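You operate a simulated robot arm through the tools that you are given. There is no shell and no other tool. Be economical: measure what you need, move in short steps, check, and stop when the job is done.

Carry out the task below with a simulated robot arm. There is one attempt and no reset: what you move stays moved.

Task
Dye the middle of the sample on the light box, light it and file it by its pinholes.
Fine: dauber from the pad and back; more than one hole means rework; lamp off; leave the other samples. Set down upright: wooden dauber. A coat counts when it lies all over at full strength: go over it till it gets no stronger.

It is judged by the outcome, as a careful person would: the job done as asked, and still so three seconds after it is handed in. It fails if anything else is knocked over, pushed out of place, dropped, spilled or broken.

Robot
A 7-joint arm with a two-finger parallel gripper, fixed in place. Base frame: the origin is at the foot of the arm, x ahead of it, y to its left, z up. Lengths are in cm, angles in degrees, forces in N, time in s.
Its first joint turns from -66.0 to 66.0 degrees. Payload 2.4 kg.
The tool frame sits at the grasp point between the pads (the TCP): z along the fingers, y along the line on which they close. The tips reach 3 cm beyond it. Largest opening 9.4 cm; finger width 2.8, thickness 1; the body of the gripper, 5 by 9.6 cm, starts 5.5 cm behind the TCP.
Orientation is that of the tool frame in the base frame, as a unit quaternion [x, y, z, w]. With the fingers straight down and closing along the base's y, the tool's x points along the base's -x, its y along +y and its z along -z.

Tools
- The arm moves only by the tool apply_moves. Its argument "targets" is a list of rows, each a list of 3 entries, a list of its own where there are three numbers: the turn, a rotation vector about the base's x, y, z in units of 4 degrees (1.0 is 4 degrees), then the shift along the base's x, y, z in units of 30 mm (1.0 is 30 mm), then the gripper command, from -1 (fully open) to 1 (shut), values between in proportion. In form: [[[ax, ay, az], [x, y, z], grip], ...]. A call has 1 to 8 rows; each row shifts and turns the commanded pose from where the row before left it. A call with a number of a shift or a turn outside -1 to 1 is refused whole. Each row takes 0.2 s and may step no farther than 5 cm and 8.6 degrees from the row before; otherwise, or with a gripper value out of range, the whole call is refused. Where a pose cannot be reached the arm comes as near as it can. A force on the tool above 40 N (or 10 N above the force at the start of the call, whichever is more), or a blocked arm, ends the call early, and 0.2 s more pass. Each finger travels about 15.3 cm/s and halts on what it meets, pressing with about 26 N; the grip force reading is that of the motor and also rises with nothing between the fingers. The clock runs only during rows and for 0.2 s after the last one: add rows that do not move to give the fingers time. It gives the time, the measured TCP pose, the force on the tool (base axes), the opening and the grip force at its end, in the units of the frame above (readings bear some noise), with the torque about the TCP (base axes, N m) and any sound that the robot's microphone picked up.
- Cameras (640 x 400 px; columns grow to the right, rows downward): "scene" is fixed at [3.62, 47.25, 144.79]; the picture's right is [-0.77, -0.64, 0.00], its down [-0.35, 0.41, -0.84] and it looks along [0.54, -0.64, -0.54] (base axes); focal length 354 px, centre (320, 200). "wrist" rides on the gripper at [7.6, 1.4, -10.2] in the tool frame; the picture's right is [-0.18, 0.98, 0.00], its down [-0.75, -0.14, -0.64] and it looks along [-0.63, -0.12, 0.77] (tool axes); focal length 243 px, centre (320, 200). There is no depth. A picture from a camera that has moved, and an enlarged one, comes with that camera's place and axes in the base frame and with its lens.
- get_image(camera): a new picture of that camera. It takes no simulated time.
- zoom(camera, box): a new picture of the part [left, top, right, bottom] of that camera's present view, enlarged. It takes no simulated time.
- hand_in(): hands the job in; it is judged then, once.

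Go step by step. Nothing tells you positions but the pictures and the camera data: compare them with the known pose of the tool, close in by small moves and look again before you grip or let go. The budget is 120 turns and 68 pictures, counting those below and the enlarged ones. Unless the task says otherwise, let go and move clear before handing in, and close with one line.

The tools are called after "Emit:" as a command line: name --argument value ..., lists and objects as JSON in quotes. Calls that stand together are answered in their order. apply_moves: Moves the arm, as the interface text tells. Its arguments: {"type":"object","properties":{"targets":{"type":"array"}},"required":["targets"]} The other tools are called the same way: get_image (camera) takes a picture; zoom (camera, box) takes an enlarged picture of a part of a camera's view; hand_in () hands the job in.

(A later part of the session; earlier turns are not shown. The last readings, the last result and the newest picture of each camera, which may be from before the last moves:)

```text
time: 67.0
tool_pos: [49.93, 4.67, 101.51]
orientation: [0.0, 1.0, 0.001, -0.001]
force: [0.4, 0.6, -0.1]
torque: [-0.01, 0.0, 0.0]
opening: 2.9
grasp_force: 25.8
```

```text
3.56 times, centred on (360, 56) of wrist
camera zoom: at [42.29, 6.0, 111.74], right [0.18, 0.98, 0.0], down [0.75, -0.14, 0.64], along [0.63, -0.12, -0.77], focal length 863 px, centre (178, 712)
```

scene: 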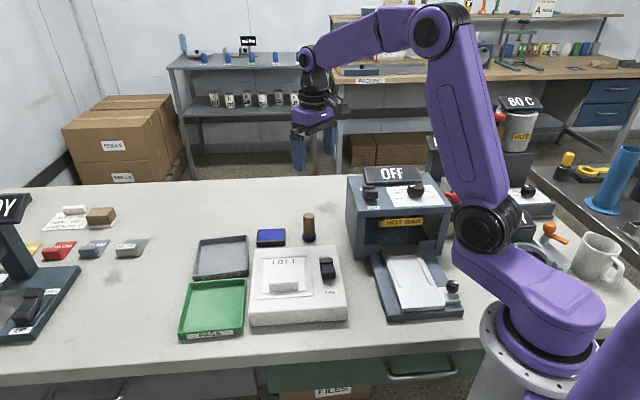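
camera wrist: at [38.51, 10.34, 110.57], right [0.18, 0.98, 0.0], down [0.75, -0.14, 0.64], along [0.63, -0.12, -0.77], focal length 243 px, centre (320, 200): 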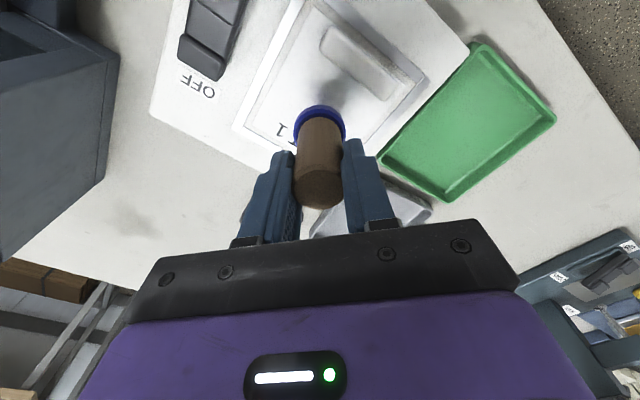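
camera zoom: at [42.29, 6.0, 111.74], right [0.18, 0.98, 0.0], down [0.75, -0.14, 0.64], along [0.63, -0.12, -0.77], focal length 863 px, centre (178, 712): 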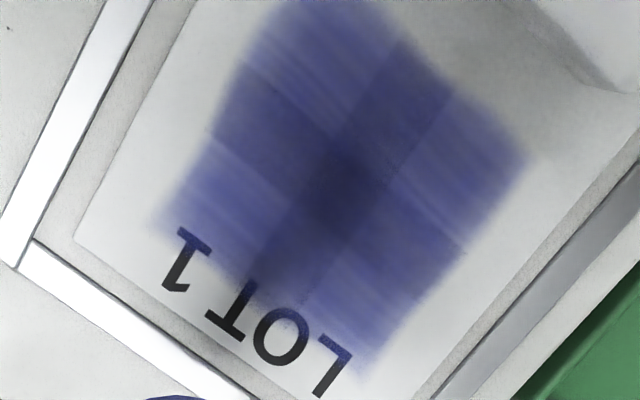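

The change is small, so it may be saturating. I'll re-ink, take a shadow-free scene picture meanwhile, and do one more pass to confirm.

Emit:
apply_moves --targets '[[[0, 0, 0], [0.9, -0.43, 0], 1], [[0, 0, 0], [0.9, -0.43, 0], 1], [[0, 0, 0], [0.9, -0.43, 0], 1], [[0, 0, 0], [0.92, -0.45, 0], 1], [[0, 0, 0], [0, 0, -1], 1], [[0, 0, 0], [0, 0, -1], 1], [[0, 0, 0], [0, 0, -0.7], 1], [[0, 0, 0], [0, 0, -0.2], 1]]'

Emit:
apply_moves --targets '[[[0, 0, 0], [0, 0, -0.08], 1], [[0, 0, 0], [0, 0, 0], 1], [[0, 0, 0], [0, 0, 0], 1]]'

Emit:
zoom --camera "scene" --box '[240, 220, 340, 300]'

```text
time: 68.8
tool_pos: [60.58, -0.45, 92.8]
orientation: [0.0, 1.0, 0.0, -0.001]
force: [-0.6, 0.7, 0.4]
torque: [0.01, -0.02, -0.05]
opening: 2.95
grasp_force: 25.9
```

```text
time: 69.6
tool_pos: [60.57, -0.57, 92.61]
orientation: [0.0, 1.0, 0.0, 0.0]
force: [-0.5, 0.9, 2.1]
torque: [0.02, -0.02, 0.0]
opening: 2.92
grasp_force: 26.0
```

```text
5.00 times, centred on (290, 260) of scene
camera zoom: at [3.61, 47.25, 144.79], right [-0.77, -0.64, 0.0], down [-0.35, 0.41, -0.84], along [0.54, -0.64, -0.54], focal length 1770 px, centre (470, -100)
```

zoom: 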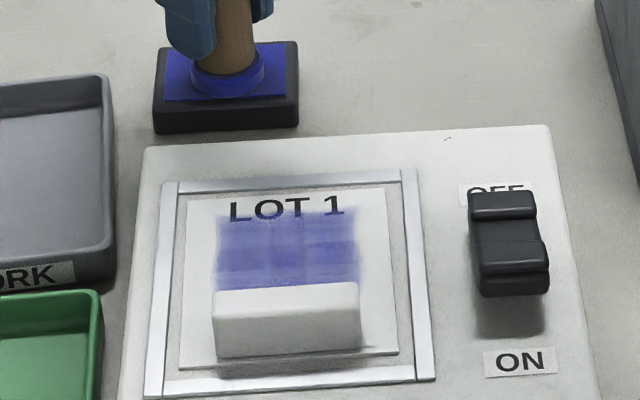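

The far row is lighter than the middle row. I'll press the pad properly and repeat, dwelling on the far and near rows.

Emit:
apply_moves --targets '[[[0, 0, 0], [0, 0, -0.05], 1], [[0, 0, 0], [0, 0, 0], 1], [[0, 0, 0], [0, 0, 0], 1]]'

Emit:
apply_moves --targets '[[[0, 0, 0], [0, 0, 0.9], 1], [[0, 0, 0], [0, 0, 1], 1], [[0, 0, 0], [-0.95, 0.42, 0], 1], [[0, 0, 0], [-0.95, 0.42, 0], 1], [[0, 0, 0], [-0.95, 0.42, 0], 1], [[0, 0, 0], [-0.95, 0.42, 0], 1], [[0, 0, 0], [-0.95, 0.42, -0.3], 1], [[0, 0, 0], [0, 0, -0.6], 1]]'

Emit:
apply_moves --targets '[[[0, 0, 0], [0, 0, -0.05], 1], [[0, 0, 0], [0, 0, 0], 1], [[0, 0, 0], [0, 0, 0], 1], [[0, 0, 0], [0, 0, 0], 1]]'

```text
time: 70.4
tool_pos: [60.66, -0.46, 92.58]
orientation: [0.0, 1.0, 0.0, 0.001]
force: [-4.5, -1.5, 20.3]
torque: [0.01, 0.06, -0.03]
opening: 2.94
grasp_force: 26.5
```

```text
time: 72.2
tool_pos: [46.18, 5.8, 95.62]
orientation: [0.0, 1.0, 0.0, 0.0]
force: [0.9, 0.8, -1.5]
torque: [0.03, 0.01, 0.0]
opening: 2.94
grasp_force: 25.3
```

```text
time: 73.2
tool_pos: [46.39, 5.82, 95.49]
orientation: [-0.001, 1.0, 0.0, 0.001]
force: [-2.8, 0.7, 14.9]
torque: [0.05, 0.09, 0.01]
opening: 2.92
grasp_force: 25.9
```

Emit:
apply_moves --targets '[[[0, 0, 0], [0.25, 0.26, 0.08], 1], [[0, 0, 0], [0.25, 0.26, -0.09], 1], [[0, 0, 0], [0, 0, 0], 1], [[0, 0, 0], [0, 0, 0], 1], [[0, 0, 0], [0.25, 0.26, 0.08], 1], [[0, 0, 0], [0.25, 0.26, -0.09], 1], [[0, 0, 0], [0, 0, 0], 1], [[0, 0, 0], [0, 0, 0], 1]]'

Emit:
apply_moves --targets '[[[0, 0, 0], [-0.12, -0.13, 0.05], 1], [[0, 0, 0], [-0.12, -0.13, -0.05], 1], [[0, 0, 0], [0, 0, 0], 1], [[0, 0, 0], [-0.25, -0.26, 0.05], 1], [[0, 0, 0], [-0.13, -0.13, -0.05], 1], [[0, 0, 0], [0, 0, 0], 1], [[0, 0, 0], [-0.13, -0.13, 0], 1], [[0, 0, 0], [0, 0, 0], 1]]'

Emit:
apply_moves --targets '[[[0, 0, 0], [-0.26, 0.25, 0.1], 1], [[0, 0, 0], [-0.26, 0.25, -0.1], 1], [[0, 0, 0], [0, 0, 0], 1], [[0, 0, 0], [-0.2, 0.2, 0.1], 1], [[0, 0, 0], [-0.2, 0.2, -0.11], 1], [[0, 0, 0], [0, 0, 0], 1], [[0, 0, 0], [0, 0, 0], 1]]'

Emit:
apply_moves --targets '[[[0, 0, 0], [0.25, 0.26, 0.1], 1], [[0, 0, 0], [0.25, 0.26, -0.11], 1], [[0, 0, 0], [0, 0, 0], 1], [[0, 0, 0], [0, 0, 0], 1], [[0, 0, 0], [0.25, 0.26, 0.1], 1], [[0, 0, 0], [0.25, 0.26, -0.11], 1], [[0, 0, 0], [0, 0, 0], 1], [[0, 0, 0], [0, 0, 0], 1]]'

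Emit:
apply_moves --targets '[[[0, 0, 0], [0.2, -0.2, 0.1], 1], [[0, 0, 0], [0.2, -0.2, -0.11], 1], [[0, 0, 0], [0, 0, 0], 1], [[0, 0, 0], [0, 0, 0], 1]]'

Emit:
apply_moves --targets '[[[0, 0, 0], [0, 0, 1], 1], [[0, 0, 0], [0, 0, 1], 1], [[0, 0, 0], [0.3, -0.6, 0], 1], [[0, 0, 0], [0.3, -0.6, 0], 1], [[0, 0, 0], [0.3, -0.7, 0], 1], [[0, 0, 0], [0, 0, 0], 1]]'

Emit:
zoom --camera "wrist" --box '[270, 0, 450, 112]'

```text
time: 75.0
tool_pos: [49.5, 9.04, 95.3]
orientation: [0.0, 1.0, 0.0, 0.001]
force: [-2.9, -3.3, 18.3]
torque: [-0.11, 0.0, 0.01]
opening: 2.93
grasp_force: 25.7
```

```text
time: 76.8
tool_pos: [47.25, 6.53, 95.2]
orientation: [0.0, 1.0, 0.0, 0.002]
force: [4.1, 6.6, 19.3]
torque: [0.33, -0.3, 0.03]
opening: 2.94
grasp_force: 26.1
```

```text
time: 78.4
tool_pos: [44.51, 9.34, 95.31]
orientation: [0.0, 1.0, -0.001, 0.002]
force: [5.6, -6.8, 20.4]
torque: [-0.29, -0.27, -0.03]
opening: 2.92
grasp_force: 25.6
```

```text
time: 80.2
tool_pos: [47.55, 12.36, 95.2]
orientation: [0.001, 1.0, 0.0, 0.0]
force: [-10.6, -11.5, 34.4]
torque: [-0.53, 0.42, 0.0]
opening: 2.94
grasp_force: 25.6
```

```text
time: 81.2
tool_pos: [48.87, 11.23, 95.14]
orientation: [-0.001, 1.0, 0.001, 0.002]
force: [-2.9, 7.3, 19.2]
torque: [0.33, 0.02, 0.07]
opening: 2.93
grasp_force: 25.5
```

```text
time: 82.6
tool_pos: [51.57, 5.43, 101.0]
orientation: [0.0, 1.0, -0.001, 0.0]
force: [-0.4, -0.2, -0.1]
torque: [0.0, 0.0, -0.01]
opening: 2.94
grasp_force: 26.1
```

```text
3.56 times, centred on (360, 56) of wrist
camera zoom: at [43.92, 6.78, 111.19], right [0.18, 0.98, 0.0], down [0.75, -0.14, 0.64], along [0.63, -0.12, -0.77], focal length 863 px, centre (178, 712)
```

zoom: 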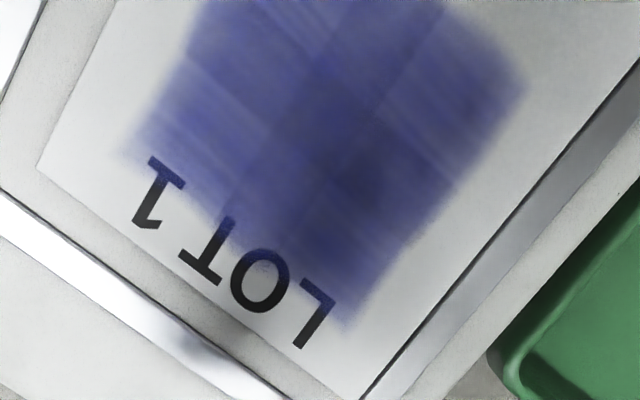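

It's still gaining strength, so another pass is needed. The dauber has slid about 1.3 cm up into the grip, so at the pad I'll ink it, release, raise and re-grip it.

Emit:
apply_moves --targets '[[[0, 0, 0], [0.765, -0.5, 0], 1], [[0, 0, 0], [0.765, -0.5, 0], 1], [[0, 0, 0], [0.765, -0.5, 0], 1], [[0, 0, 0], [0.765, -0.5, 0], 1], [[0, 0, 0], [0, 0, -1], 1], [[0, 0, 0], [0, 0, -1], 1], [[0, 0, 0], [0, 0, -0.65], 1], [[0, 0, 0], [0, 0, -0.1], 1]]'

Emit:
apply_moves --targets '[[[0, 0, 0], [0, 0, -0.06], 1], [[0, 0, 0], [0, 0, -0.05], 1], [[0, 0, 0], [0, 0, 0], 1], [[0, 0, 0], [0, 0, 0], 1]]'

```text
time: 84.4
tool_pos: [60.74, -0.52, 92.64]
orientation: [0.0, 1.0, 0.0, 0.0]
force: [-0.4, -0.2, -0.7]
torque: [0.0, 0.01, -0.01]
opening: 2.95
grasp_force: 25.8
```

```text
time: 85.4
tool_pos: [60.7, -0.62, 92.36]
orientation: [0.001, 1.0, -0.001, 0.0]
force: [1.2, -0.9, -1.4]
torque: [-0.02, -0.03, 0.0]
opening: 2.91
grasp_force: 26.1
```

Emit:
apply_moves --targets '[[[0, 0, 0], [0, 0, -0.05], 1], [[0, 0, 0], [0, 0, -0.03], 1], [[0, 0, 0], [0, 0, 0], 1]]'

Emit:
zoom --camera "scene" --box '[220, 190, 310, 260]'

```text
time: 86.2
tool_pos: [60.62, -0.42, 92.2]
orientation: [0.0, 1.0, 0.0, 0.0]
force: [-0.8, -0.1, -0.7]
torque: [0.0, 0.01, 0.03]
opening: 2.93
grasp_force: 25.9
```

```text
5.71 times, centred on (265, 225) of scene
camera zoom: at [3.62, 47.25, 144.79], right [-0.77, -0.64, 0.0], down [-0.35, 0.41, -0.84], along [0.54, -0.64, -0.54], focal length 2023 px, centre (634, 57)
```

zoom: 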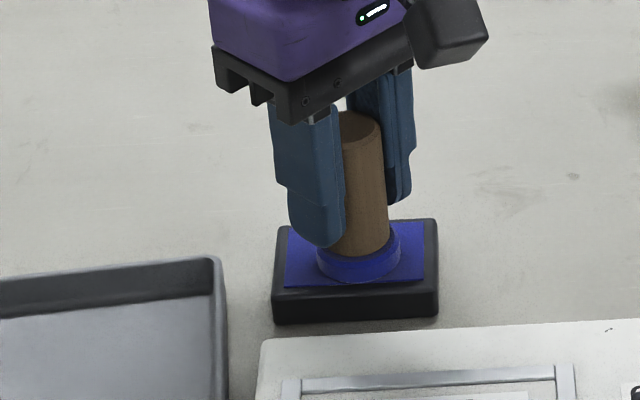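

Emit:
apply_moves --targets '[[[0, 0, 0], [0, 0, -0.05], 1], [[0, 0, 0], [0, 0, 0], 1], [[0, 0, 0], [0, 0, 0], 1]]'

```text
time: 87.0
tool_pos: [60.66, -0.65, 92.06]
orientation: [0.0, 1.0, 0.0, 0.001]
force: [-4.7, 0.1, 19.1]
torque: [0.02, 0.01, -0.04]
opening: 2.9
grasp_force: 26.1
```

Standing on the pad with 19 N. I'll release a little, raise 1.5 cm and re-grip.

Emit:
apply_moves --targets '[[[0, 0, 0], [0, 0, 0.04], 1], [[0, 0, 0], [0, 0, 0], 0.2], [[0, 0, 0], [0, 0, 0], 0.1], [[0, 0, 0], [0, 0, 0.3], 0.1], [[0, 0, 0], [0, 0, 0.2], 0.1], [[0, 0, 0], [0, 0, 0], 0.3], [[0, 0, 0], [0, 0, 0], 1], [[0, 0, 0], [0, 0, 0], 1]]'

Emit:
zoom --camera "scene" --box '[220, 190, 310, 260]'

```text
time: 88.8
tool_pos: [60.48, -0.64, 93.56]
orientation: [-0.001, 1.0, 0.0, 0.0]
force: [-0.3, -0.2, 2.1]
torque: [0.03, 0.03, -0.02]
opening: 2.91
grasp_force: 26.1
```

```text
5.71 times, centred on (265, 225) of scene
camera zoom: at [3.61, 47.25, 144.79], right [-0.77, -0.64, 0.0], down [-0.35, 0.41, -0.84], along [0.54, -0.64, -0.54], focal length 2023 px, centre (634, 57)
```

zoom: 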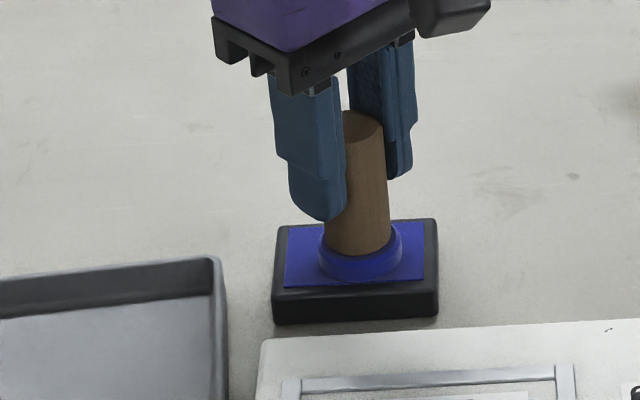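

Re-gripped. The patch centre is now about (46.6, 9.5) after a slight sheet shift. I'll make another full pass.

Emit:
apply_moves --targets '[[[0, 0, 0], [0, 0, 0.9], 1], [[0, 0, 0], [0, 0, 1], 1], [[0, 0, 0], [-0.93, 0.468, 0], 1], [[0, 0, 0], [-0.93, 0.468, 0], 1], [[0, 0, 0], [-0.93, 0.468, 0], 1], [[0, 0, 0], [-0.93, 0.468, 0], 1], [[0, 0, 0], [-0.93, 0.468, -0.3], 1], [[0, 0, 0], [0, 0, -0.6], 1]]'

Emit:
apply_moves --targets '[[[0, 0, 0], [0, 0, -0.09], 1], [[0, 0, 0], [0, 0, 0], 1], [[0, 0, 0], [0, 0, 0], 1], [[0, 0, 0], [0, 0, 0], 1]]'

```text
time: 90.6
tool_pos: [46.73, 6.64, 96.74]
orientation: [0.0, 1.0, 0.0, 0.0]
force: [-0.4, 0.4, -0.2]
torque: [-0.01, 0.01, -0.01]
opening: 2.93
grasp_force: 26.1
```

```text
time: 91.6
tool_pos: [46.73, 6.57, 96.46]
orientation: [-0.001, 1.0, 0.0, 0.001]
force: [-0.1, -0.1, 14.0]
torque: [0.01, -0.02, 0.04]
opening: 2.95
grasp_force: 26.4
```

Emit:
apply_moves --targets '[[[0, 0, 0], [0.25, 0.26, 0.08], 1], [[0, 0, 0], [0.25, 0.26, -0.09], 1], [[0, 0, 0], [0, 0, 0], 1], [[0, 0, 0], [0, 0, 0], 1], [[0, 0, 0], [0.25, 0.26, 0.08], 1], [[0, 0, 0], [0.25, 0.26, -0.09], 1], [[0, 0, 0], [0, 0, 0], 1], [[0, 0, 0], [0, 0, 0], 1]]'

Emit:
apply_moves --targets '[[[0, 0, 0], [-0.26, 0.25, 0.08], 1], [[0, 0, 0], [-0.26, 0.25, -0.09], 1], [[0, 0, 0], [0, 0, 0], 1], [[0, 0, 0], [0, 0, 0], 1], [[0, 0, 0], [-0.25, -0.26, 0.08], 1], [[0, 0, 0], [-0.25, -0.26, -0.09], 1], [[0, 0, 0], [0, 0, 0], 1], [[0, 0, 0], [0, 0, 0], 1]]'

Emit:
apply_moves --targets '[[[0, 0, 0], [-0.25, -0.26, 0.08], 1], [[0, 0, 0], [-0.25, -0.26, -0.09], 1], [[0, 0, 0], [0, 0, 0], 1], [[0, 0, 0], [0, 0, 0], 1], [[0, 0, 0], [-0.2, 0.2, 0.08], 1], [[0, 0, 0], [-0.2, 0.2, -0.09], 1], [[0, 0, 0], [0, 0, 0], 1], [[0, 0, 0], [0, 0, 0], 1]]'

Emit:
apply_moves --targets '[[[0, 0, 0], [0.25, 0.26, 0.08], 1], [[0, 0, 0], [0.25, 0.26, -0.09], 1], [[0, 0, 0], [0, 0, 0], 1], [[0, 0, 0], [0, 0, 0], 1], [[0, 0, 0], [0.25, 0.26, 0.08], 1], [[0, 0, 0], [0.25, 0.26, -0.09], 1], [[0, 0, 0], [0, 0, 0], 1], [[0, 0, 0], [0, 0, 0], 1]]'

Emit:
apply_moves --targets '[[[0, 0, 0], [0, 0, 1], 1], [[0, 0, 0], [0, 0, 1], 1], [[0, 0, 0], [0.4, -0.8, 0], 1], [[0, 0, 0], [0.4, -0.8, 0], 1], [[0, 0, 0], [0.3, -0.8, 0], 1], [[0, 0, 0], [0, 0, 0], 1]]'

Emit:
zoom --camera "wrist" --box '[270, 0, 450, 112]'

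```text
time: 93.4
tool_pos: [49.66, 9.69, 96.46]
orientation: [0.0, 1.0, 0.0, -0.001]
force: [-4.4, -3.7, 13.7]
torque: [-0.19, 0.24, -0.03]
opening: 2.93
grasp_force: 26.2
```

```text
time: 95.2
tool_pos: [46.59, 9.59, 96.35]
orientation: [0.0, 1.0, 0.001, 0.002]
force: [4.7, 7.3, 18.7]
torque: [0.3, -0.26, 0.03]
opening: 2.92
grasp_force: 26.0
```

```text
time: 97.0
tool_pos: [43.68, 9.25, 96.22]
orientation: [0.0, 1.0, 0.0, 0.0]
force: [3.3, -6.1, 19.3]
torque: [-0.39, -0.15, 0.03]
opening: 2.92
grasp_force: 25.9
```

```text
time: 98.8
tool_pos: [46.78, 12.44, 96.1]
orientation: [0.0, 1.0, 0.0, 0.001]
force: [0.4, -0.4, -1.0]
torque: [0.01, -0.02, -0.01]
opening: 2.93
grasp_force: 26.4
```

```text
time: 100.2
tool_pos: [50.22, 5.13, 102.16]
orientation: [0.0, 1.0, 0.0, 0.001]
force: [-0.4, 0.1, -0.3]
torque: [0.0, 0.02, -0.01]
opening: 2.93
grasp_force: 25.7
```

```text
3.56 times, centred on (360, 56) of wrist
camera zoom: at [42.62, 6.46, 112.42], right [0.18, 0.98, 0.0], down [0.75, -0.14, 0.64], along [0.63, -0.12, -0.77], focal length 863 px, centre (178, 712)
```

zoom: 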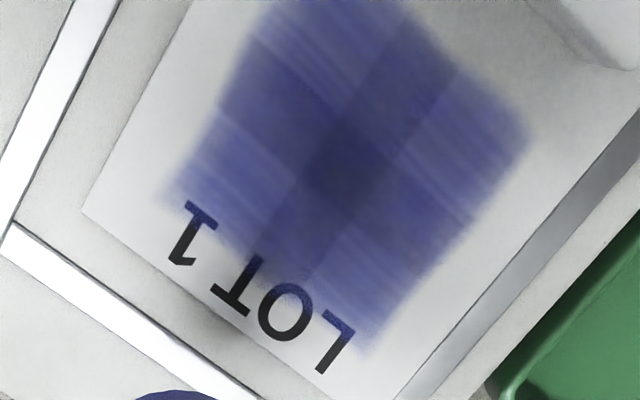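

Compared at the same pose, the strength now looks unchanged from the earlier passes. I'll ink once more for a confirming pass and take a shadow-free picture while at the pad.

Emit:
apply_moves --targets '[[[0, 0, 0], [0.875, -0.48, 0], 1], [[0, 0, 0], [0.875, -0.48, 0], 1], [[0, 0, 0], [0.875, -0.48, 0], 1], [[0, 0, 0], [0.875, -0.48, 0], 1], [[0, 0, 0], [0, 0, -1], 1], [[0, 0, 0], [0, 0, -1], 1], [[0, 0, 0], [0, 0, -0.75], 1], [[0, 0, 0], [0, 0, -0.15], 1]]'

Emit:
apply_moves --targets '[[[0, 0, 0], [0, 0, -0.06], 1], [[0, 0, 0], [0, 0, -0.04], 1], [[0, 0, 0], [0, 0, 0], 1]]'

Emit:
zoom --camera "scene" --box '[240, 220, 340, 300]'

```text
time: 102.0
tool_pos: [60.6, -0.8, 93.34]
orientation: [0.0, 1.0, 0.001, 0.001]
force: [0.3, -0.5, -1.0]
torque: [0.02, -0.02, 0.05]
opening: 2.93
grasp_force: 26.3
```

```text
time: 102.8
tool_pos: [60.72, -0.66, 93.12]
orientation: [0.0, 1.0, 0.0, 0.0]
force: [0.3, -1.1, -0.1]
torque: [0.0, -0.03, -0.02]
opening: 2.91
grasp_force: 26.1
```

```text
5.00 times, centred on (290, 260) of scene
camera zoom: at [3.62, 47.25, 144.79], right [-0.77, -0.64, 0.0], down [-0.35, 0.41, -0.84], along [0.54, -0.64, -0.54], focal length 1770 px, centre (470, -100)
```

zoom: 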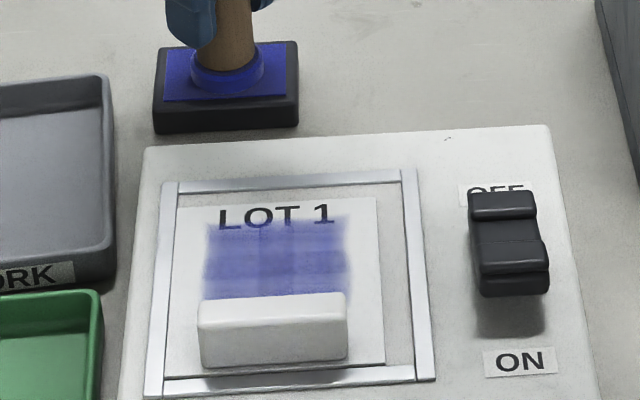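

Emit:
apply_moves --targets '[[[0, 0, 0], [0, 0, -0.06], 1], [[0, 0, 0], [0, 0, 0], 1], [[0, 0, 0], [0, 0, 0], 1]]'

```text
time: 103.6
tool_pos: [60.78, -0.65, 93.09]
orientation: [-0.001, 1.0, 0.001, 0.003]
force: [-3.3, 0.3, 20.1]
torque: [0.03, 0.19, -0.04]
opening: 2.9
grasp_force: 26.0
```

Emit:
apply_moves --targets '[[[0, 0, 0], [0, 0, 0.9], 1], [[0, 0, 0], [0, 0, 1], 1], [[0, 0, 0], [-0.96, 0.5, 0], 1], [[0, 0, 0], [-0.96, 0.5, 0], 1], [[0, 0, 0], [-0.96, 0.5, 0], 1], [[0, 0, 0], [-0.96, 0.5, 0], 1], [[0, 0, 0], [-0.96, 0.5, -0.3], 1], [[0, 0, 0], [0, 0, -0.6], 1]]'

Emit:
apply_moves --targets '[[[0, 0, 0], [0, 0, -0.05], 1], [[0, 0, 0], [0, 0, 0], 1], [[0, 0, 0], [0, 0, 0], 1], [[0, 0, 0], [0, 0, 0], 1]]'

```text
time: 105.4
tool_pos: [46.36, 6.99, 96.1]
orientation: [0.001, 1.0, 0.0, 0.0]
force: [-3.8, -1.4, 11.5]
torque: [-0.03, 0.15, -0.03]
opening: 2.93
grasp_force: 26.4
```

```text
time: 106.4
tool_pos: [46.35, 6.87, 95.92]
orientation: [0.0, 1.0, 0.0, 0.002]
force: [1.1, 1.0, 20.1]
torque: [0.05, -0.19, 0.0]
opening: 2.92
grasp_force: 25.9
```

Emit:
apply_moves --targets '[[[0, 0, 0], [0.25, 0.26, 0.12], 1], [[0, 0, 0], [0.25, 0.26, -0.12], 1], [[0, 0, 0], [0, 0, -0.01], 1], [[0, 0, 0], [0, 0, 0], 1], [[0, 0, 0], [0.25, 0.26, 0.12], 1], [[0, 0, 0], [0.25, 0.26, -0.12], 1], [[0, 0, 0], [0, 0, -0.01], 1], [[0, 0, 0], [0, 0, 0], 1]]'

Emit:
apply_moves --targets '[[[0, 0, 0], [-0.26, 0.25, 0.12], 1], [[0, 0, 0], [-0.26, 0.25, -0.12], 1], [[0, 0, 0], [0, 0, -0.01], 1], [[0, 0, 0], [0, 0, 0], 1], [[0, 0, 0], [-0.2, 0.2, 0.12], 1], [[0, 0, 0], [-0.2, 0.2, -0.12], 1], [[0, 0, 0], [0, 0, -0.01], 1], [[0, 0, 0], [0, 0, 0], 1]]'

Emit:
apply_moves --targets '[[[0, 0, 0], [-0.25, -0.26, 0.12], 1], [[0, 0, 0], [-0.25, -0.26, -0.12], 1], [[0, 0, 0], [0, 0, -0.01], 1], [[0, 0, 0], [0, 0, 0], 1], [[0, 0, 0], [-0.25, -0.26, 0.12], 1], [[0, 0, 0], [-0.25, -0.26, -0.12], 1], [[0, 0, 0], [0, 0, -0.01], 1], [[0, 0, 0], [0, 0, 0], 1]]'

Emit:
apply_moves --targets '[[[0, 0, 0], [0.2, -0.2, 0.12], 1], [[0, 0, 0], [0.2, -0.2, -0.12], 1], [[0, 0, 0], [0, 0, -0.01], 1], [[0, 0, 0], [0, 0, 0], 1], [[0, 0, 0], [0.25, 0.26, 0.12], 1], [[0, 0, 0], [0.25, 0.26, -0.12], 1], [[0, 0, 0], [0, 0, -0.01], 1], [[0, 0, 0], [0, 0, 0], 1]]'

Emit:
apply_moves --targets '[[[0, 0, 0], [0, 0, 1], 1], [[0, 0, 0], [0, 0, 1], 1], [[0, 0, 0], [0.4, -0.5, 0], 1], [[0, 0, 0], [0.5, -0.5, 0], 1], [[0, 0, 0], [0.5, -0.5, 0], 1], [[0, 0, 0], [0, 0, 0], 1]]'

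Emit:
zoom --camera "wrist" --box '[270, 0, 450, 112]'

```text
time: 108.2
tool_pos: [49.3, 9.88, 95.76]
orientation: [0.0, 1.0, 0.001, -0.001]
force: [-1.0, -0.5, 3.7]
torque: [-0.07, -0.02, 0.02]
opening: 2.94
grasp_force: 26.2
```

```text
time: 110.0
tool_pos: [46.57, 12.63, 95.77]
orientation: [0.001, 1.0, 0.002, 0.001]
force: [2.4, 0.1, 13.8]
torque: [-0.06, -0.28, -0.02]
opening: 2.91
grasp_force: 25.5
```

```text
time: 111.8
tool_pos: [43.62, 9.45, 95.66]
orientation: [0.0, 1.0, 0.0, 0.002]
force: [3.2, 3.3, 19.3]
torque: [0.13, -0.26, 0.03]
opening: 2.94
grasp_force: 25.7
```

```text
time: 113.6
tool_pos: [46.24, 9.87, 95.39]
orientation: [0.001, 1.0, -0.001, 0.001]
force: [-0.4, -9.1, 20.3]
torque: [-0.42, -0.06, 0.0]
opening: 2.95
grasp_force: 26.4
```

```text
time: 115.0
tool_pos: [50.38, 5.19, 101.63]
orientation: [0.0, 1.0, -0.001, 0.0]
force: [0.5, 0.2, 0.0]
torque: [0.01, 0.0, 0.03]
opening: 2.93
grasp_force: 26.1
```

```text
3.56 times, centred on (360, 56) of wrist
camera zoom: at [42.74, 6.55, 111.77], right [0.18, 0.98, 0.0], down [0.75, -0.14, 0.64], along [0.63, -0.12, -0.77], focal length 863 px, centre (178, 712)
```

zoom: 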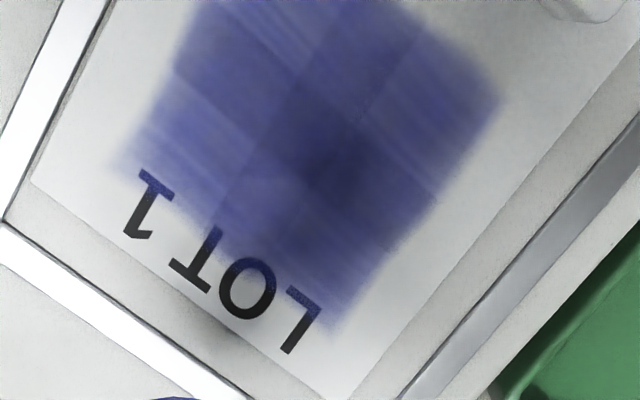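

Strength is unchanged, so the coat has saturated. I'll carry the dauber back to its place at (53.9, -7.6).

Emit:
apply_moves --targets '[[[0, 0, 0], [0.237, -0.854, 0], 1], [[0, 0, 0], [0.237, -0.854, 0], 1], [[0, 0, 0], [0.237, -0.854, 0], 1], [[0, 0, 0], [0.237, -0.854, 0], 1], [[0, 0, 0], [0.237, -0.854, 0], 1], [[0, 0, 0], [0, 0, -1], 1], [[0, 0, 0], [0, 0, -1], 1], [[0, 0, 0], [0, 0, -1], 1]]'

Emit:
zoom --camera "scene" --box '[220, 190, 360, 300]'

```text
time: 116.8
tool_pos: [54.01, -7.32, 92.62]
orientation: [-0.001, 1.0, 0.0, 0.0]
force: [0.0, 0.5, -0.2]
torque: [0.01, 0.0, -0.02]
opening: 2.91
grasp_force: 25.9
```

```text
3.64 times, centred on (290, 245) of scene
camera zoom: at [3.62, 47.25, 144.79], right [-0.77, -0.64, 0.0], down [-0.35, 0.41, -0.84], along [0.54, -0.64, -0.54], focal length 1287 px, centre (429, 36)
```

zoom: 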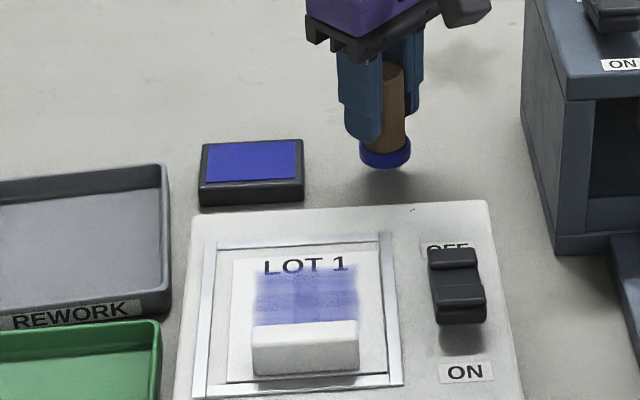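

The coat is even, and the dauber is above its spot. I'll lower to touch the table.

Emit:
apply_moves --targets '[[[0, 0, 0], [0, -0.08, -0.4], 1], [[0, 0, 0], [0, 0, -0.1], 1], [[0, 0, 0], [0, 0, -0.06], 1], [[0, 0, 0], [0, 0, 0], 1]]'

```text
time: 117.8
tool_pos: [54.03, -7.52, 90.95]
orientation: [0.0, 1.0, 0.0, 0.001]
force: [0.1, -0.5, 0.0]
torque: [-0.02, 0.01, 0.0]
opening: 2.94
grasp_force: 26.5
```

Emit:
apply_moves --targets '[[[0, 0, 0], [0, 0, -0.06], 1], [[0, 0, 0], [0, 0, 0], 1], [[0, 0, 0], [0, 0, 0], 1]]'

```text
time: 118.6
tool_pos: [54.04, -7.67, 90.68]
orientation: [0.0, 1.0, 0.0, 0.0]
force: [0.3, -0.3, -0.2]
torque: [-0.01, -0.02, 0.02]
opening: 2.93
grasp_force: 25.9
```

Emit:
apply_moves --targets '[[[0, 0, 0], [0, 0, -0.05], 1], [[0, 0, 0], [0, 0, 0], 1], [[0, 0, 0], [0, 0, 0], 1]]'

```text
time: 119.4
tool_pos: [54.09, -7.64, 90.61]
orientation: [0.0, 1.0, 0.0, 0.0]
force: [-3.6, 2.1, 14.1]
torque: [0.08, 0.03, 0.01]
opening: 2.96
grasp_force: 26.0
```

It's standing on the table. I'll ease up, release and rise.

Emit:
apply_moves --targets '[[[0, 0, 0], [0, 0, 0.03], 1], [[0, 0, 0], [0, 0, 0], 0.25], [[0, 0, 0], [0, 0, 0], 0], [[0, 0, 0], [0, 0, 0], -0.6], [[0, 0, 0], [0, 0, 0.5], -0.6], [[0, 0, 0], [0, 0, 1], -0.6], [[0, 0, 0], [0, 0, 1], -1], [[0, 0, 0], [0, 0, 1], -1]]'

Emit:
get_image --camera "scene"

Emit:
zoom --camera "scene" --box '[220, 190, 360, 300]'

```text
time: 121.2
tool_pos: [54.27, -7.57, 101.4]
orientation: [0.001, 1.0, 0.0, -0.001]
force: [0.0, -0.4, 0.5]
torque: [0.0, 0.0, 0.0]
opening: 9.37
grasp_force: 0.0
```

```text
30 pictures are left
```

scene: 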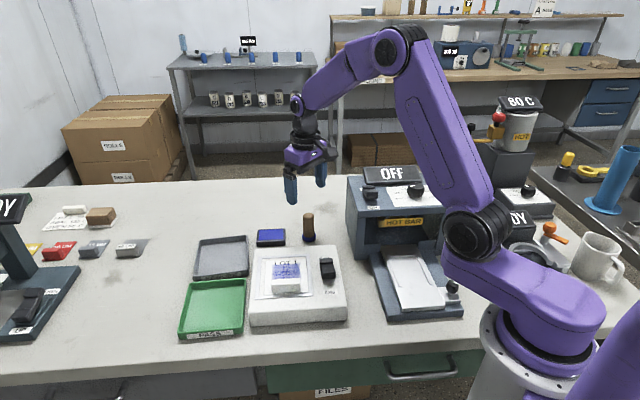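

```text
3.64 times, centred on (290, 245) of scene
camera zoom: at [3.62, 47.25, 144.79], right [-0.77, -0.64, 0.0], down [-0.35, 0.41, -0.84], along [0.54, -0.64, -0.54], focal length 1287 px, centre (429, 36)
```

zoom: 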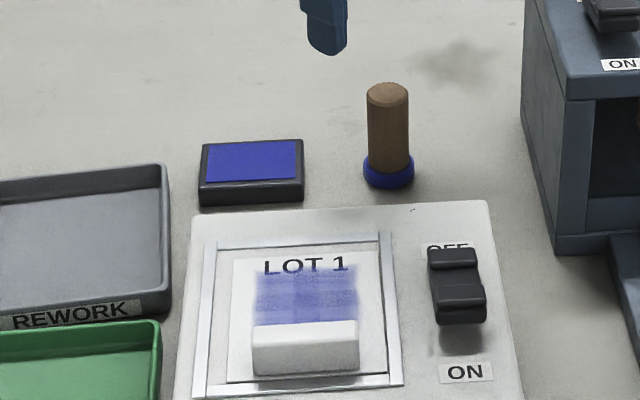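

The dauber stands upright. Next is the lamp switch, so I'll zoom in on it.

Emit:
zoom --camera "scene" --box '[310, 245, 360, 305]'

Emit:
apply_moves --targets '[[[0, 0, 0], [-0.9, 0.5, 0.5], -1], [[0, 0, 0], [-0.9, 0.5, 0.5], 0], [[0, 0, 0], [-0.9, 0, 0], 1], [[0, 0, 0], [0, 0, 0], 1], [[0, 0, 0], [0, 0, 0], 1]]'

Emit:
get_image --camera "wrist"

```text
6.67 times, centred on (335, 275) of scene
camera zoom: at [3.62, 47.25, 144.79], right [-0.77, -0.64, 0.0], down [-0.35, 0.41, -0.84], along [0.54, -0.64, -0.54], focal length 2360 px, centre (220, -300)
```

zoom: 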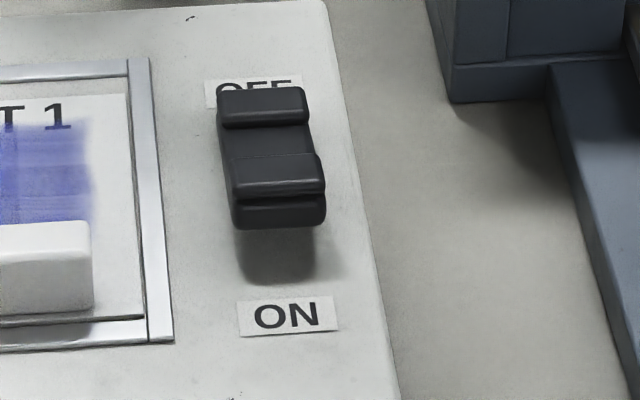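

```text
time: 122.4
tool_pos: [45.8, -4.54, 104.28]
orientation: [0.0, 1.0, 0.0, 0.0]
force: [0.5, -0.9, -0.4]
torque: [0.04, -0.01, 0.0]
opening: 0.02
grasp_force: 25.7
```

```text
27 pictures are left
camera wrist: at [38.15, -3.23, 114.54], right [0.18, 0.98, 0.0], down [0.75, -0.14, 0.64], along [0.63, -0.12, -0.77], focal length 243 px, centre (320, 200)
```

wrist: 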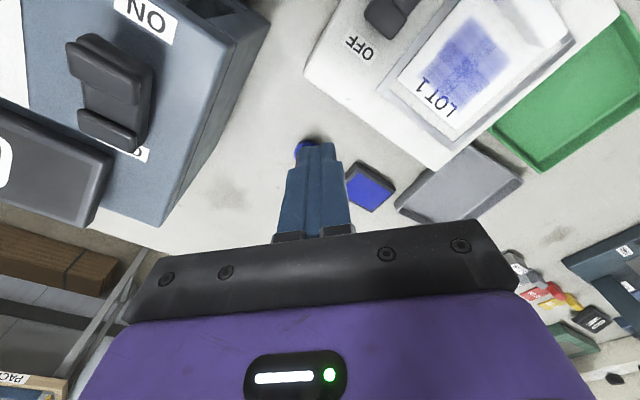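

The rocker is pressed down at OFF and raised at the ON end, so I need to press the ON end down at about (38, 3.3). I'll turn the tool 46° to match the box and move above it.

Emit:
apply_moves --targets '[[[0, 0, 1], [-0.33, 0.33, 0], 1], [[0, 0, 1], [-0.33, 0.33, 0], 1], [[0, 0, 1], [-0.33, 0.33, 0], 1], [[0, 0, 1], [-0.33, 0.33, 0], 1], [[0, 0, 1], [-0.33, 0.33, 0], 1], [[0, 0, 1], [-0.33, 0.33, 0], 1], [[0, 0, 1], [-0.33, 0.33, 0], 1], [[0, 0, 1], [-0.33, 0.33, 0], 1]]'

Emit:
apply_moves --targets '[[[0, 0, 1], [0, 0, -0.3], 1], [[0, 0, 1], [0, 0, -0.3], 1], [[0, 0, 1], [0, 0, -0.3], 1], [[0, 0, 0.4], [0, 0, -0.3], 1], [[0, 0, 0], [0, 0, 0], 1]]'

Emit:
get_image --camera "wrist"

Emit:
zoom --camera "scene" --box '[240, 200, 380, 310]'

```text
time: 124.2
tool_pos: [37.94, 3.46, 104.42]
orientation: [-0.277, 0.961, -0.001, 0.001]
force: [-0.1, -0.2, 0.2]
torque: [0.01, -0.01, 0.01]
opening: 0.0
grasp_force: 26.0
```

```text
time: 125.4
tool_pos: [38.12, 3.36, 100.47]
orientation: [-0.388, 0.921, 0.0, 0.0]
force: [-0.3, 0.1, 0.6]
torque: [-0.05, -0.01, 0.01]
opening: 0.0
grasp_force: 26.1
```

```text
26 pictures are left
camera wrist: at [31.71, -1.19, 110.73], right [-0.57, 0.82, 0.0], down [0.63, 0.44, 0.64], along [0.53, 0.37, -0.77], focal length 243 px, centre (320, 200)
```

wrist: 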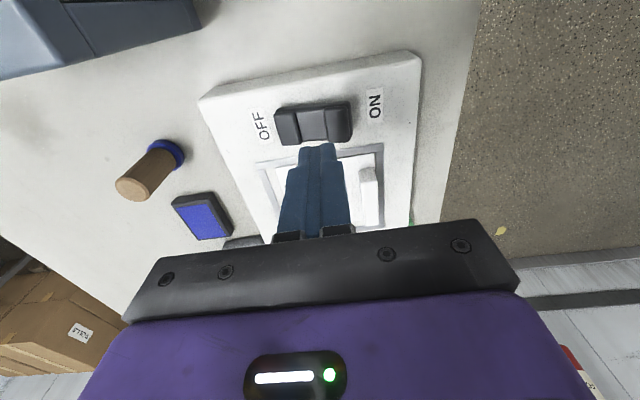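

```text
3.64 times, centred on (310, 255) of scene
camera zoom: at [3.62, 47.25, 144.79], right [-0.77, -0.64, 0.0], down [-0.35, 0.41, -0.84], along [0.54, -0.64, -0.54], focal length 1287 px, centre (356, 0)
```

zoom: 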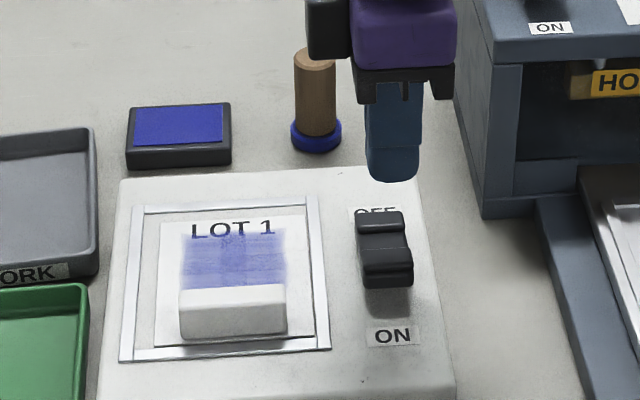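

Aligned closely, and the ON ridge triangulates to (37.5, 4.4, 91). I'll shift slightly, descend and press.

Emit:
apply_moves --targets '[[[0, 0, 0], [-0.2, 0.3, -0.6], 1], [[0, 0, 0], [0, 0, -0.7], 1], [[0, 0, 0], [0, 0, -0.5], 1], [[0, 0, 0], [0, 0, 0], 1]]'

Emit:
zoom --camera "scene" --box '[280, 210, 380, 300]'

```text
time: 126.4
tool_pos: [37.37, 4.2, 95.16]
orientation: [-0.388, 0.922, 0.0, 0.0]
force: [-1.7, 1.5, 1.6]
torque: [0.09, 0.02, 0.0]
opening: 0.0
grasp_force: 25.9
```

```text
4.44 times, centred on (330, 255) of scene
camera zoom: at [3.61, 47.26, 144.79], right [-0.77, -0.64, 0.0], down [-0.35, 0.41, -0.84], along [0.54, -0.64, -0.54], focal length 1573 px, centre (276, -44)
```

zoom: 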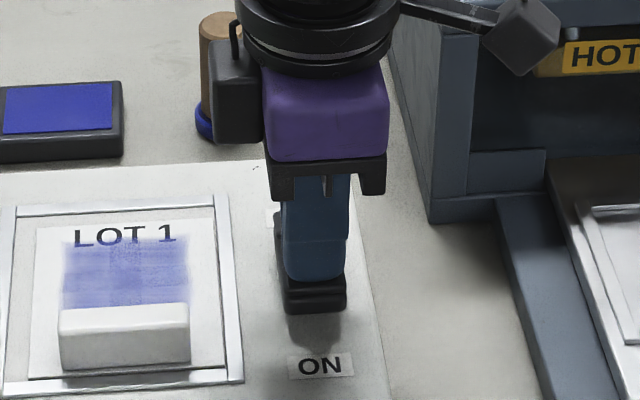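

The tips are touching the ON ridge. I'll press down.

Emit:
apply_moves --targets '[[[0, 0, 0], [-0.08, 0.08, -0.1], 1], [[0, 0, 0], [0, 0, -0.15], 1], [[0, 0, 0], [0, 0, -0.15], 1], [[0, 0, 0], [0, 0, 0], 1]]'

Emit:
zoom --camera "scene" --box '[240, 200, 380, 310]'

```text
time: 127.0
tool_pos: [37.11, 4.69, 94.65]
orientation: [-0.389, 0.921, 0.0, 0.0]
force: [-7.0, 1.6, 22.6]
torque: [-0.18, 0.08, -0.06]
opening: 0.03
grasp_force: 25.7
stopped in row 2: the force on the tool passed its limit (the readings are from after the stop); the commanded pose is now the measured one
```

```text
3.64 times, centred on (310, 255) of scene
camera zoom: at [3.57, 47.25, 144.79], right [-0.77, -0.64, 0.0], down [-0.35, 0.41, -0.84], along [0.54, -0.64, -0.54], focal length 1287 px, centre (356, 0)
```

zoom: 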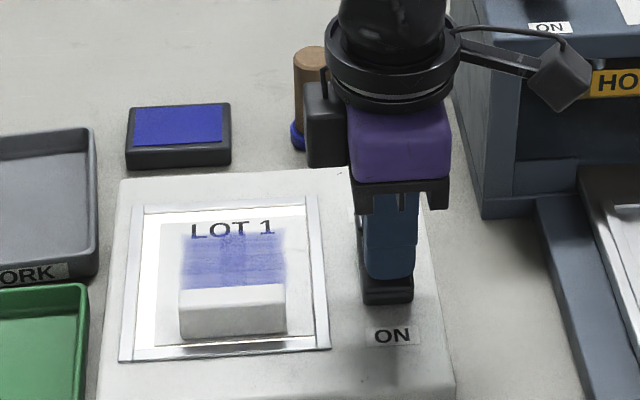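

The window around the sample now looks lit. I'll raise the arm and view the sample from above.

Emit:
apply_moves --targets '[[[0, 0, 0], [0, 0, 1], 1], [[0, 0, 0], [0, 0, 1], 1], [[0, 0, 0], [-0.3, -0.3, 0.8], 1], [[0, 0, 0], [0, 0, 0], 1]]'

Emit:
zoom --camera "scene" --box '[250, 240, 350, 300]'

Emit:
get_image --camera "wrist"

```text
time: 128.0
tool_pos: [36.32, 3.78, 102.87]
orientation: [-0.387, 0.922, 0.001, 0.0]
force: [-0.2, 0.4, 0.0]
torque: [-0.05, -0.03, -0.02]
opening: 0.01
grasp_force: 26.1
```

```text
6.40 times, centred on (300, 270) of scene
camera zoom: at [3.62, 47.25, 144.79], right [-0.77, -0.64, 0.0], down [-0.35, 0.41, -0.84], along [0.54, -0.64, -0.54], focal length 2265 px, centre (448, -248)
```

zoom: 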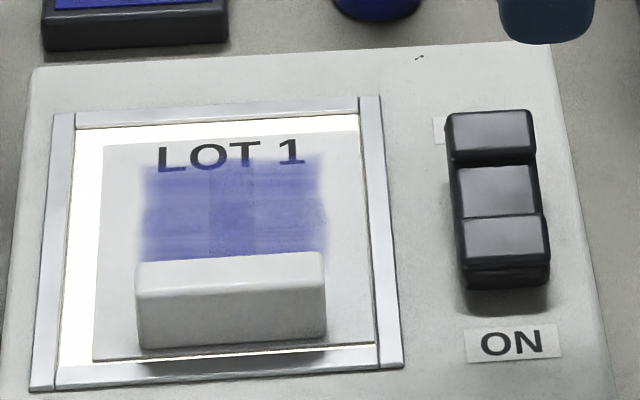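

```text
21 pictures are left
camera wrist: at [30.05, -0.68, 113.17], right [-0.58, 0.82, 0.0], down [0.63, 0.44, 0.64], along [0.52, 0.37, -0.77], focal length 243 px, centre (320, 200)
```

wrist: 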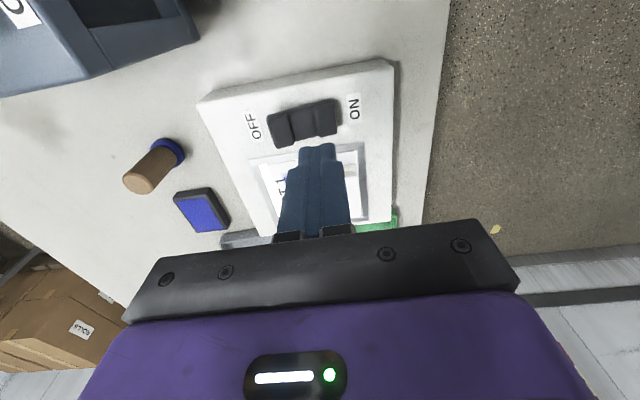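

The lamp is on. To see pinholes clearly, I'll bring the wrist camera over the dyed area.

Emit:
apply_moves --targets '[[[0, 0, 0], [0.83, 0.53, 0], 1], [[0, 0, 0], [0.83, 0.53, 0], 1], [[0, 0, 0], [0.83, 0.53, -0.3], 1], [[0, 0, 0], [0.83, 0.53, -0.5], 1], [[0, 0, 0], [0.83, 0.53, -0.5], 1], [[0, 0, 0], [0, 0, 0], 1]]'

Emit:
zoom --camera "wrist" --box '[230, 0, 410, 140]'

Emit:
zoom --camera "scene" --box '[265, 258, 305, 285]'

```text
time: 129.4
tool_pos: [48.75, 11.88, 99.0]
orientation: [-0.388, 0.922, 0.001, 0.0]
force: [1.2, -0.5, 0.5]
torque: [0.02, -0.03, 0.01]
opening: 0.0
grasp_force: 25.9
```

```text
2.86 times, centred on (320, 70) of wrist
camera zoom: at [42.38, 7.37, 109.25], right [-0.57, 0.82, 0.0], down [0.63, 0.44, 0.64], along [0.53, 0.37, -0.77], focal length 693 px, centre (320, 571)
```

zoom: 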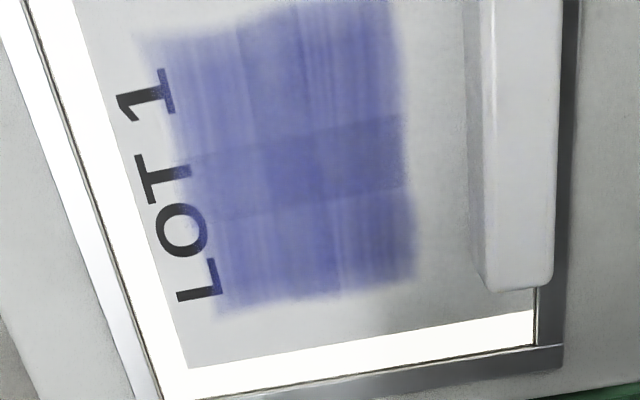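

```text
14.81 times, centred on (285, 272) of scene
camera zoom: at [3.62, 47.25, 144.79], right [-0.77, -0.64, 0.0], down [-0.35, 0.41, -0.84], along [0.54, -0.64, -0.54], focal length 5244 px, centre (838, -859)
```

zoom: 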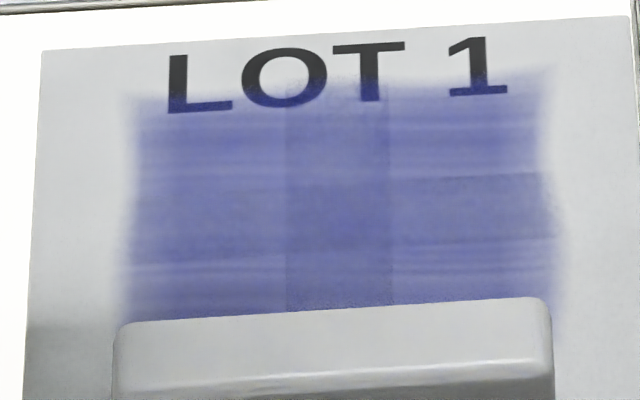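

No pinholes are evident yet. I'll look more finely at the patch in two parts.

Emit:
zoom --camera "wrist" --box '[265, 0, 355, 55]'

Emit:
zoom --camera "wrist" --box '[275, 50, 365, 105]'

```text
7.11 times, centred on (310, 28) of wrist
camera zoom: at [42.38, 7.37, 109.25], right [-0.57, 0.82, 0.0], down [0.63, 0.44, 0.64], along [0.53, 0.37, -0.77], focal length 1725 px, centre (391, 1427)
```

zoom: 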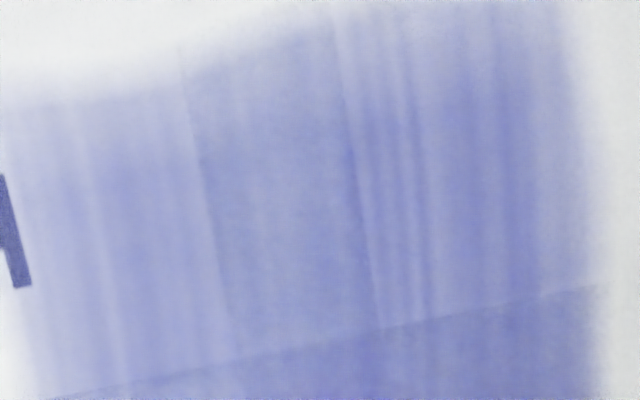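

```text
7.11 times, centred on (320, 78) of wrist
camera zoom: at [42.38, 7.37, 109.25], right [-0.57, 0.82, 0.0], down [0.63, 0.44, 0.64], along [0.53, 0.37, -0.77], focal length 1725 px, centre (320, 1071)
```

zoom: 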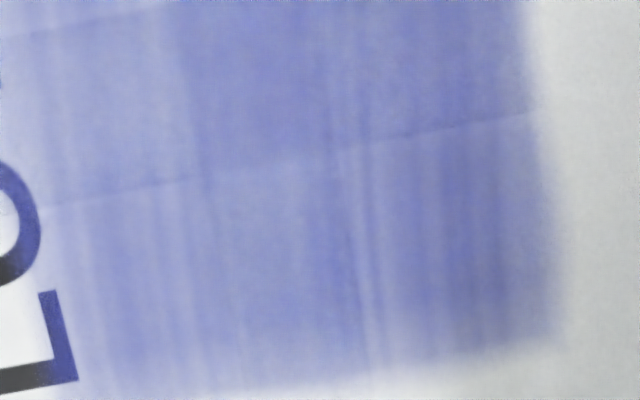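

No pinholes show, but before judging I want certainty that the coat is full, because the far zones may be slightly paler. I'll fetch the dauber for one more inked pass with the lamp on.

Emit:
apply_moves --targets '[[[0, 0, 0], [0.25, -0.93, 0.1], 1], [[0, 0, 0], [0.25, -0.93, 0.1], 1], [[0, 0, 0], [0.25, -0.93, 0.1], 1], [[0, 0, 0], [0.25, -0.93, 0.1], 0.5], [[0, 0, 0], [0.25, -0.93, 0], 0], [[0, 0, 0], [0.25, -0.93, 0], -0.5], [[0, 0, 0], [0.23, -0.92, 0], -1], [[0, 0, 0], [0, 0, 0], -1]]'

Emit:
get_image --camera "wrist"

```text
time: 131.2
tool_pos: [54.21, -7.88, 100.12]
orientation: [-0.388, 0.922, 0.0, 0.0]
force: [-0.4, -0.2, -0.5]
torque: [-0.02, -0.01, 0.03]
opening: 9.42
grasp_force: 0.0
```

```text
16 pictures are left
camera wrist: at [47.83, -12.36, 110.41], right [-0.58, 0.82, 0.0], down [0.63, 0.44, 0.64], along [0.53, 0.37, -0.77], focal length 243 px, centre (320, 200)
```

wrist: 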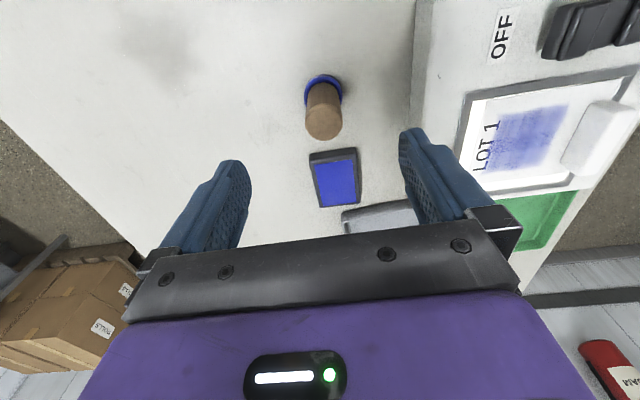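

The dauber is centred between the fingers. I'll descend and grip high on it.

Emit:
apply_moves --targets '[[[0, 0, 0], [-0.05, 0.05, -1], -1], [[0, 0, 0], [0, 0, -1], -1], [[0, 0, 0], [0, 0, -0.55], -1], [[0, 0, 0], [0, 0, 0], -0.2], [[0, 0, 0], [0, 0, 0], 0.25], [[0, 0, 0], [0, 0, 0], 1], [[0, 0, 0], [0, 0, 0], 1], [[0, 0, 0], [0, 0, 0], 1]]'

```text
time: 133.0
tool_pos: [53.8, -7.54, 92.54]
orientation: [-0.388, 0.922, 0.0, 0.001]
force: [0.1, 0.0, 1.2]
torque: [-0.01, -0.01, 0.01]
opening: 2.93
grasp_force: 26.8
```

Emit:
apply_moves --targets '[[[0, 0, 0], [0, 0, 1], 1], [[0, 0, 0], [0, 0, 0.8], 1], [[0, 0, 0], [0.77, 0.77, 0], 1], [[0, 0, 0], [0.77, 0.77, 0], 1], [[0, 0, 0], [0.76, 0.76, 0], 1], [[0, 0, 0], [0, 0, -0.8], 1], [[0, 0, 0], [0, 0, -0.3], 1], [[0, 0, 0], [0, 0, -0.06], 1]]'

Emit:
apply_moves --targets '[[[0, 0, 0], [0, 0, -0.06], 1], [[0, 0, 0], [0, 0, 0], 1], [[0, 0, 0], [0, 0, 0], 1]]'

```text
time: 134.8
tool_pos: [60.63, -0.66, 94.59]
orientation: [-0.389, 0.921, 0.0, 0.0]
force: [0.0, -0.2, -0.6]
torque: [0.0, 0.01, -0.01]
opening: 2.9
grasp_force: 25.9
```

```text
time: 135.6
tool_pos: [60.62, -0.73, 94.38]
orientation: [-0.388, 0.922, -0.001, 0.0]
force: [-0.3, 0.7, -0.8]
torque: [0.03, 0.0, -0.02]
opening: 2.93
grasp_force: 26.3
```

Emit:
apply_moves --targets '[[[0, 0, 0], [0, 0, -0.06], 1], [[0, 0, 0], [0, 0, 0], 1], [[0, 0, 0], [0, 0, 0], 1]]'

```text
time: 136.4
tool_pos: [60.76, -0.79, 94.23]
orientation: [-0.388, 0.922, 0.0, 0.0]
force: [-0.4, 0.9, -0.2]
torque: [0.01, -0.02, 0.0]
opening: 2.94
grasp_force: 26.6
```

Emit:
apply_moves --targets '[[[0, 0, 0], [0, 0, -0.06], 1], [[0, 0, 0], [0, 0, 0], 1], [[0, 0, 0], [0, 0, 0], 1]]'

```text
time: 137.2
tool_pos: [60.73, -0.73, 94.12]
orientation: [-0.388, 0.922, -0.001, 0.001]
force: [-4.8, -1.1, 19.4]
torque: [-0.03, 0.26, 0.02]
opening: 2.96
grasp_force: 25.8
```

Emit:
apply_moves --targets '[[[0, 0, 0], [0, 0, 0.9], 1], [[0, 0, 0], [0, 0, 1], 1], [[0, 0, 0], [-0.978, 0.422, 0], 1], [[0, 0, 0], [-0.978, 0.422, 0], 1], [[0, 0, 0], [-0.978, 0.422, 0], 1], [[0, 0, 0], [-0.978, 0.422, 0], 1], [[0, 0, 0], [-0.978, 0.422, -0.3], 1], [[0, 0, 0], [0, 0, -0.6], 1]]'

Emit:
apply_moves --targets '[[[0, 0, 0], [0, 0, -0.05], 1], [[0, 0, 0], [0, 0, 0], 1], [[0, 0, 0], [0, 0, 0], 1], [[0, 0, 0], [0, 0, 0], 1]]'

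```text
time: 139.0
tool_pos: [45.97, 5.34, 97.18]
orientation: [-0.388, 0.921, 0.0, 0.0]
force: [-3.5, -1.6, 13.0]
torque: [-0.06, 0.24, 0.03]
opening: 2.95
grasp_force: 26.1
```

```text
time: 140.0
tool_pos: [46.17, 5.4, 96.95]
orientation: [-0.388, 0.922, 0.0, 0.002]
force: [0.3, -1.0, 20.3]
torque: [0.04, -0.07, -0.01]
opening: 2.9
grasp_force: 26.0
```

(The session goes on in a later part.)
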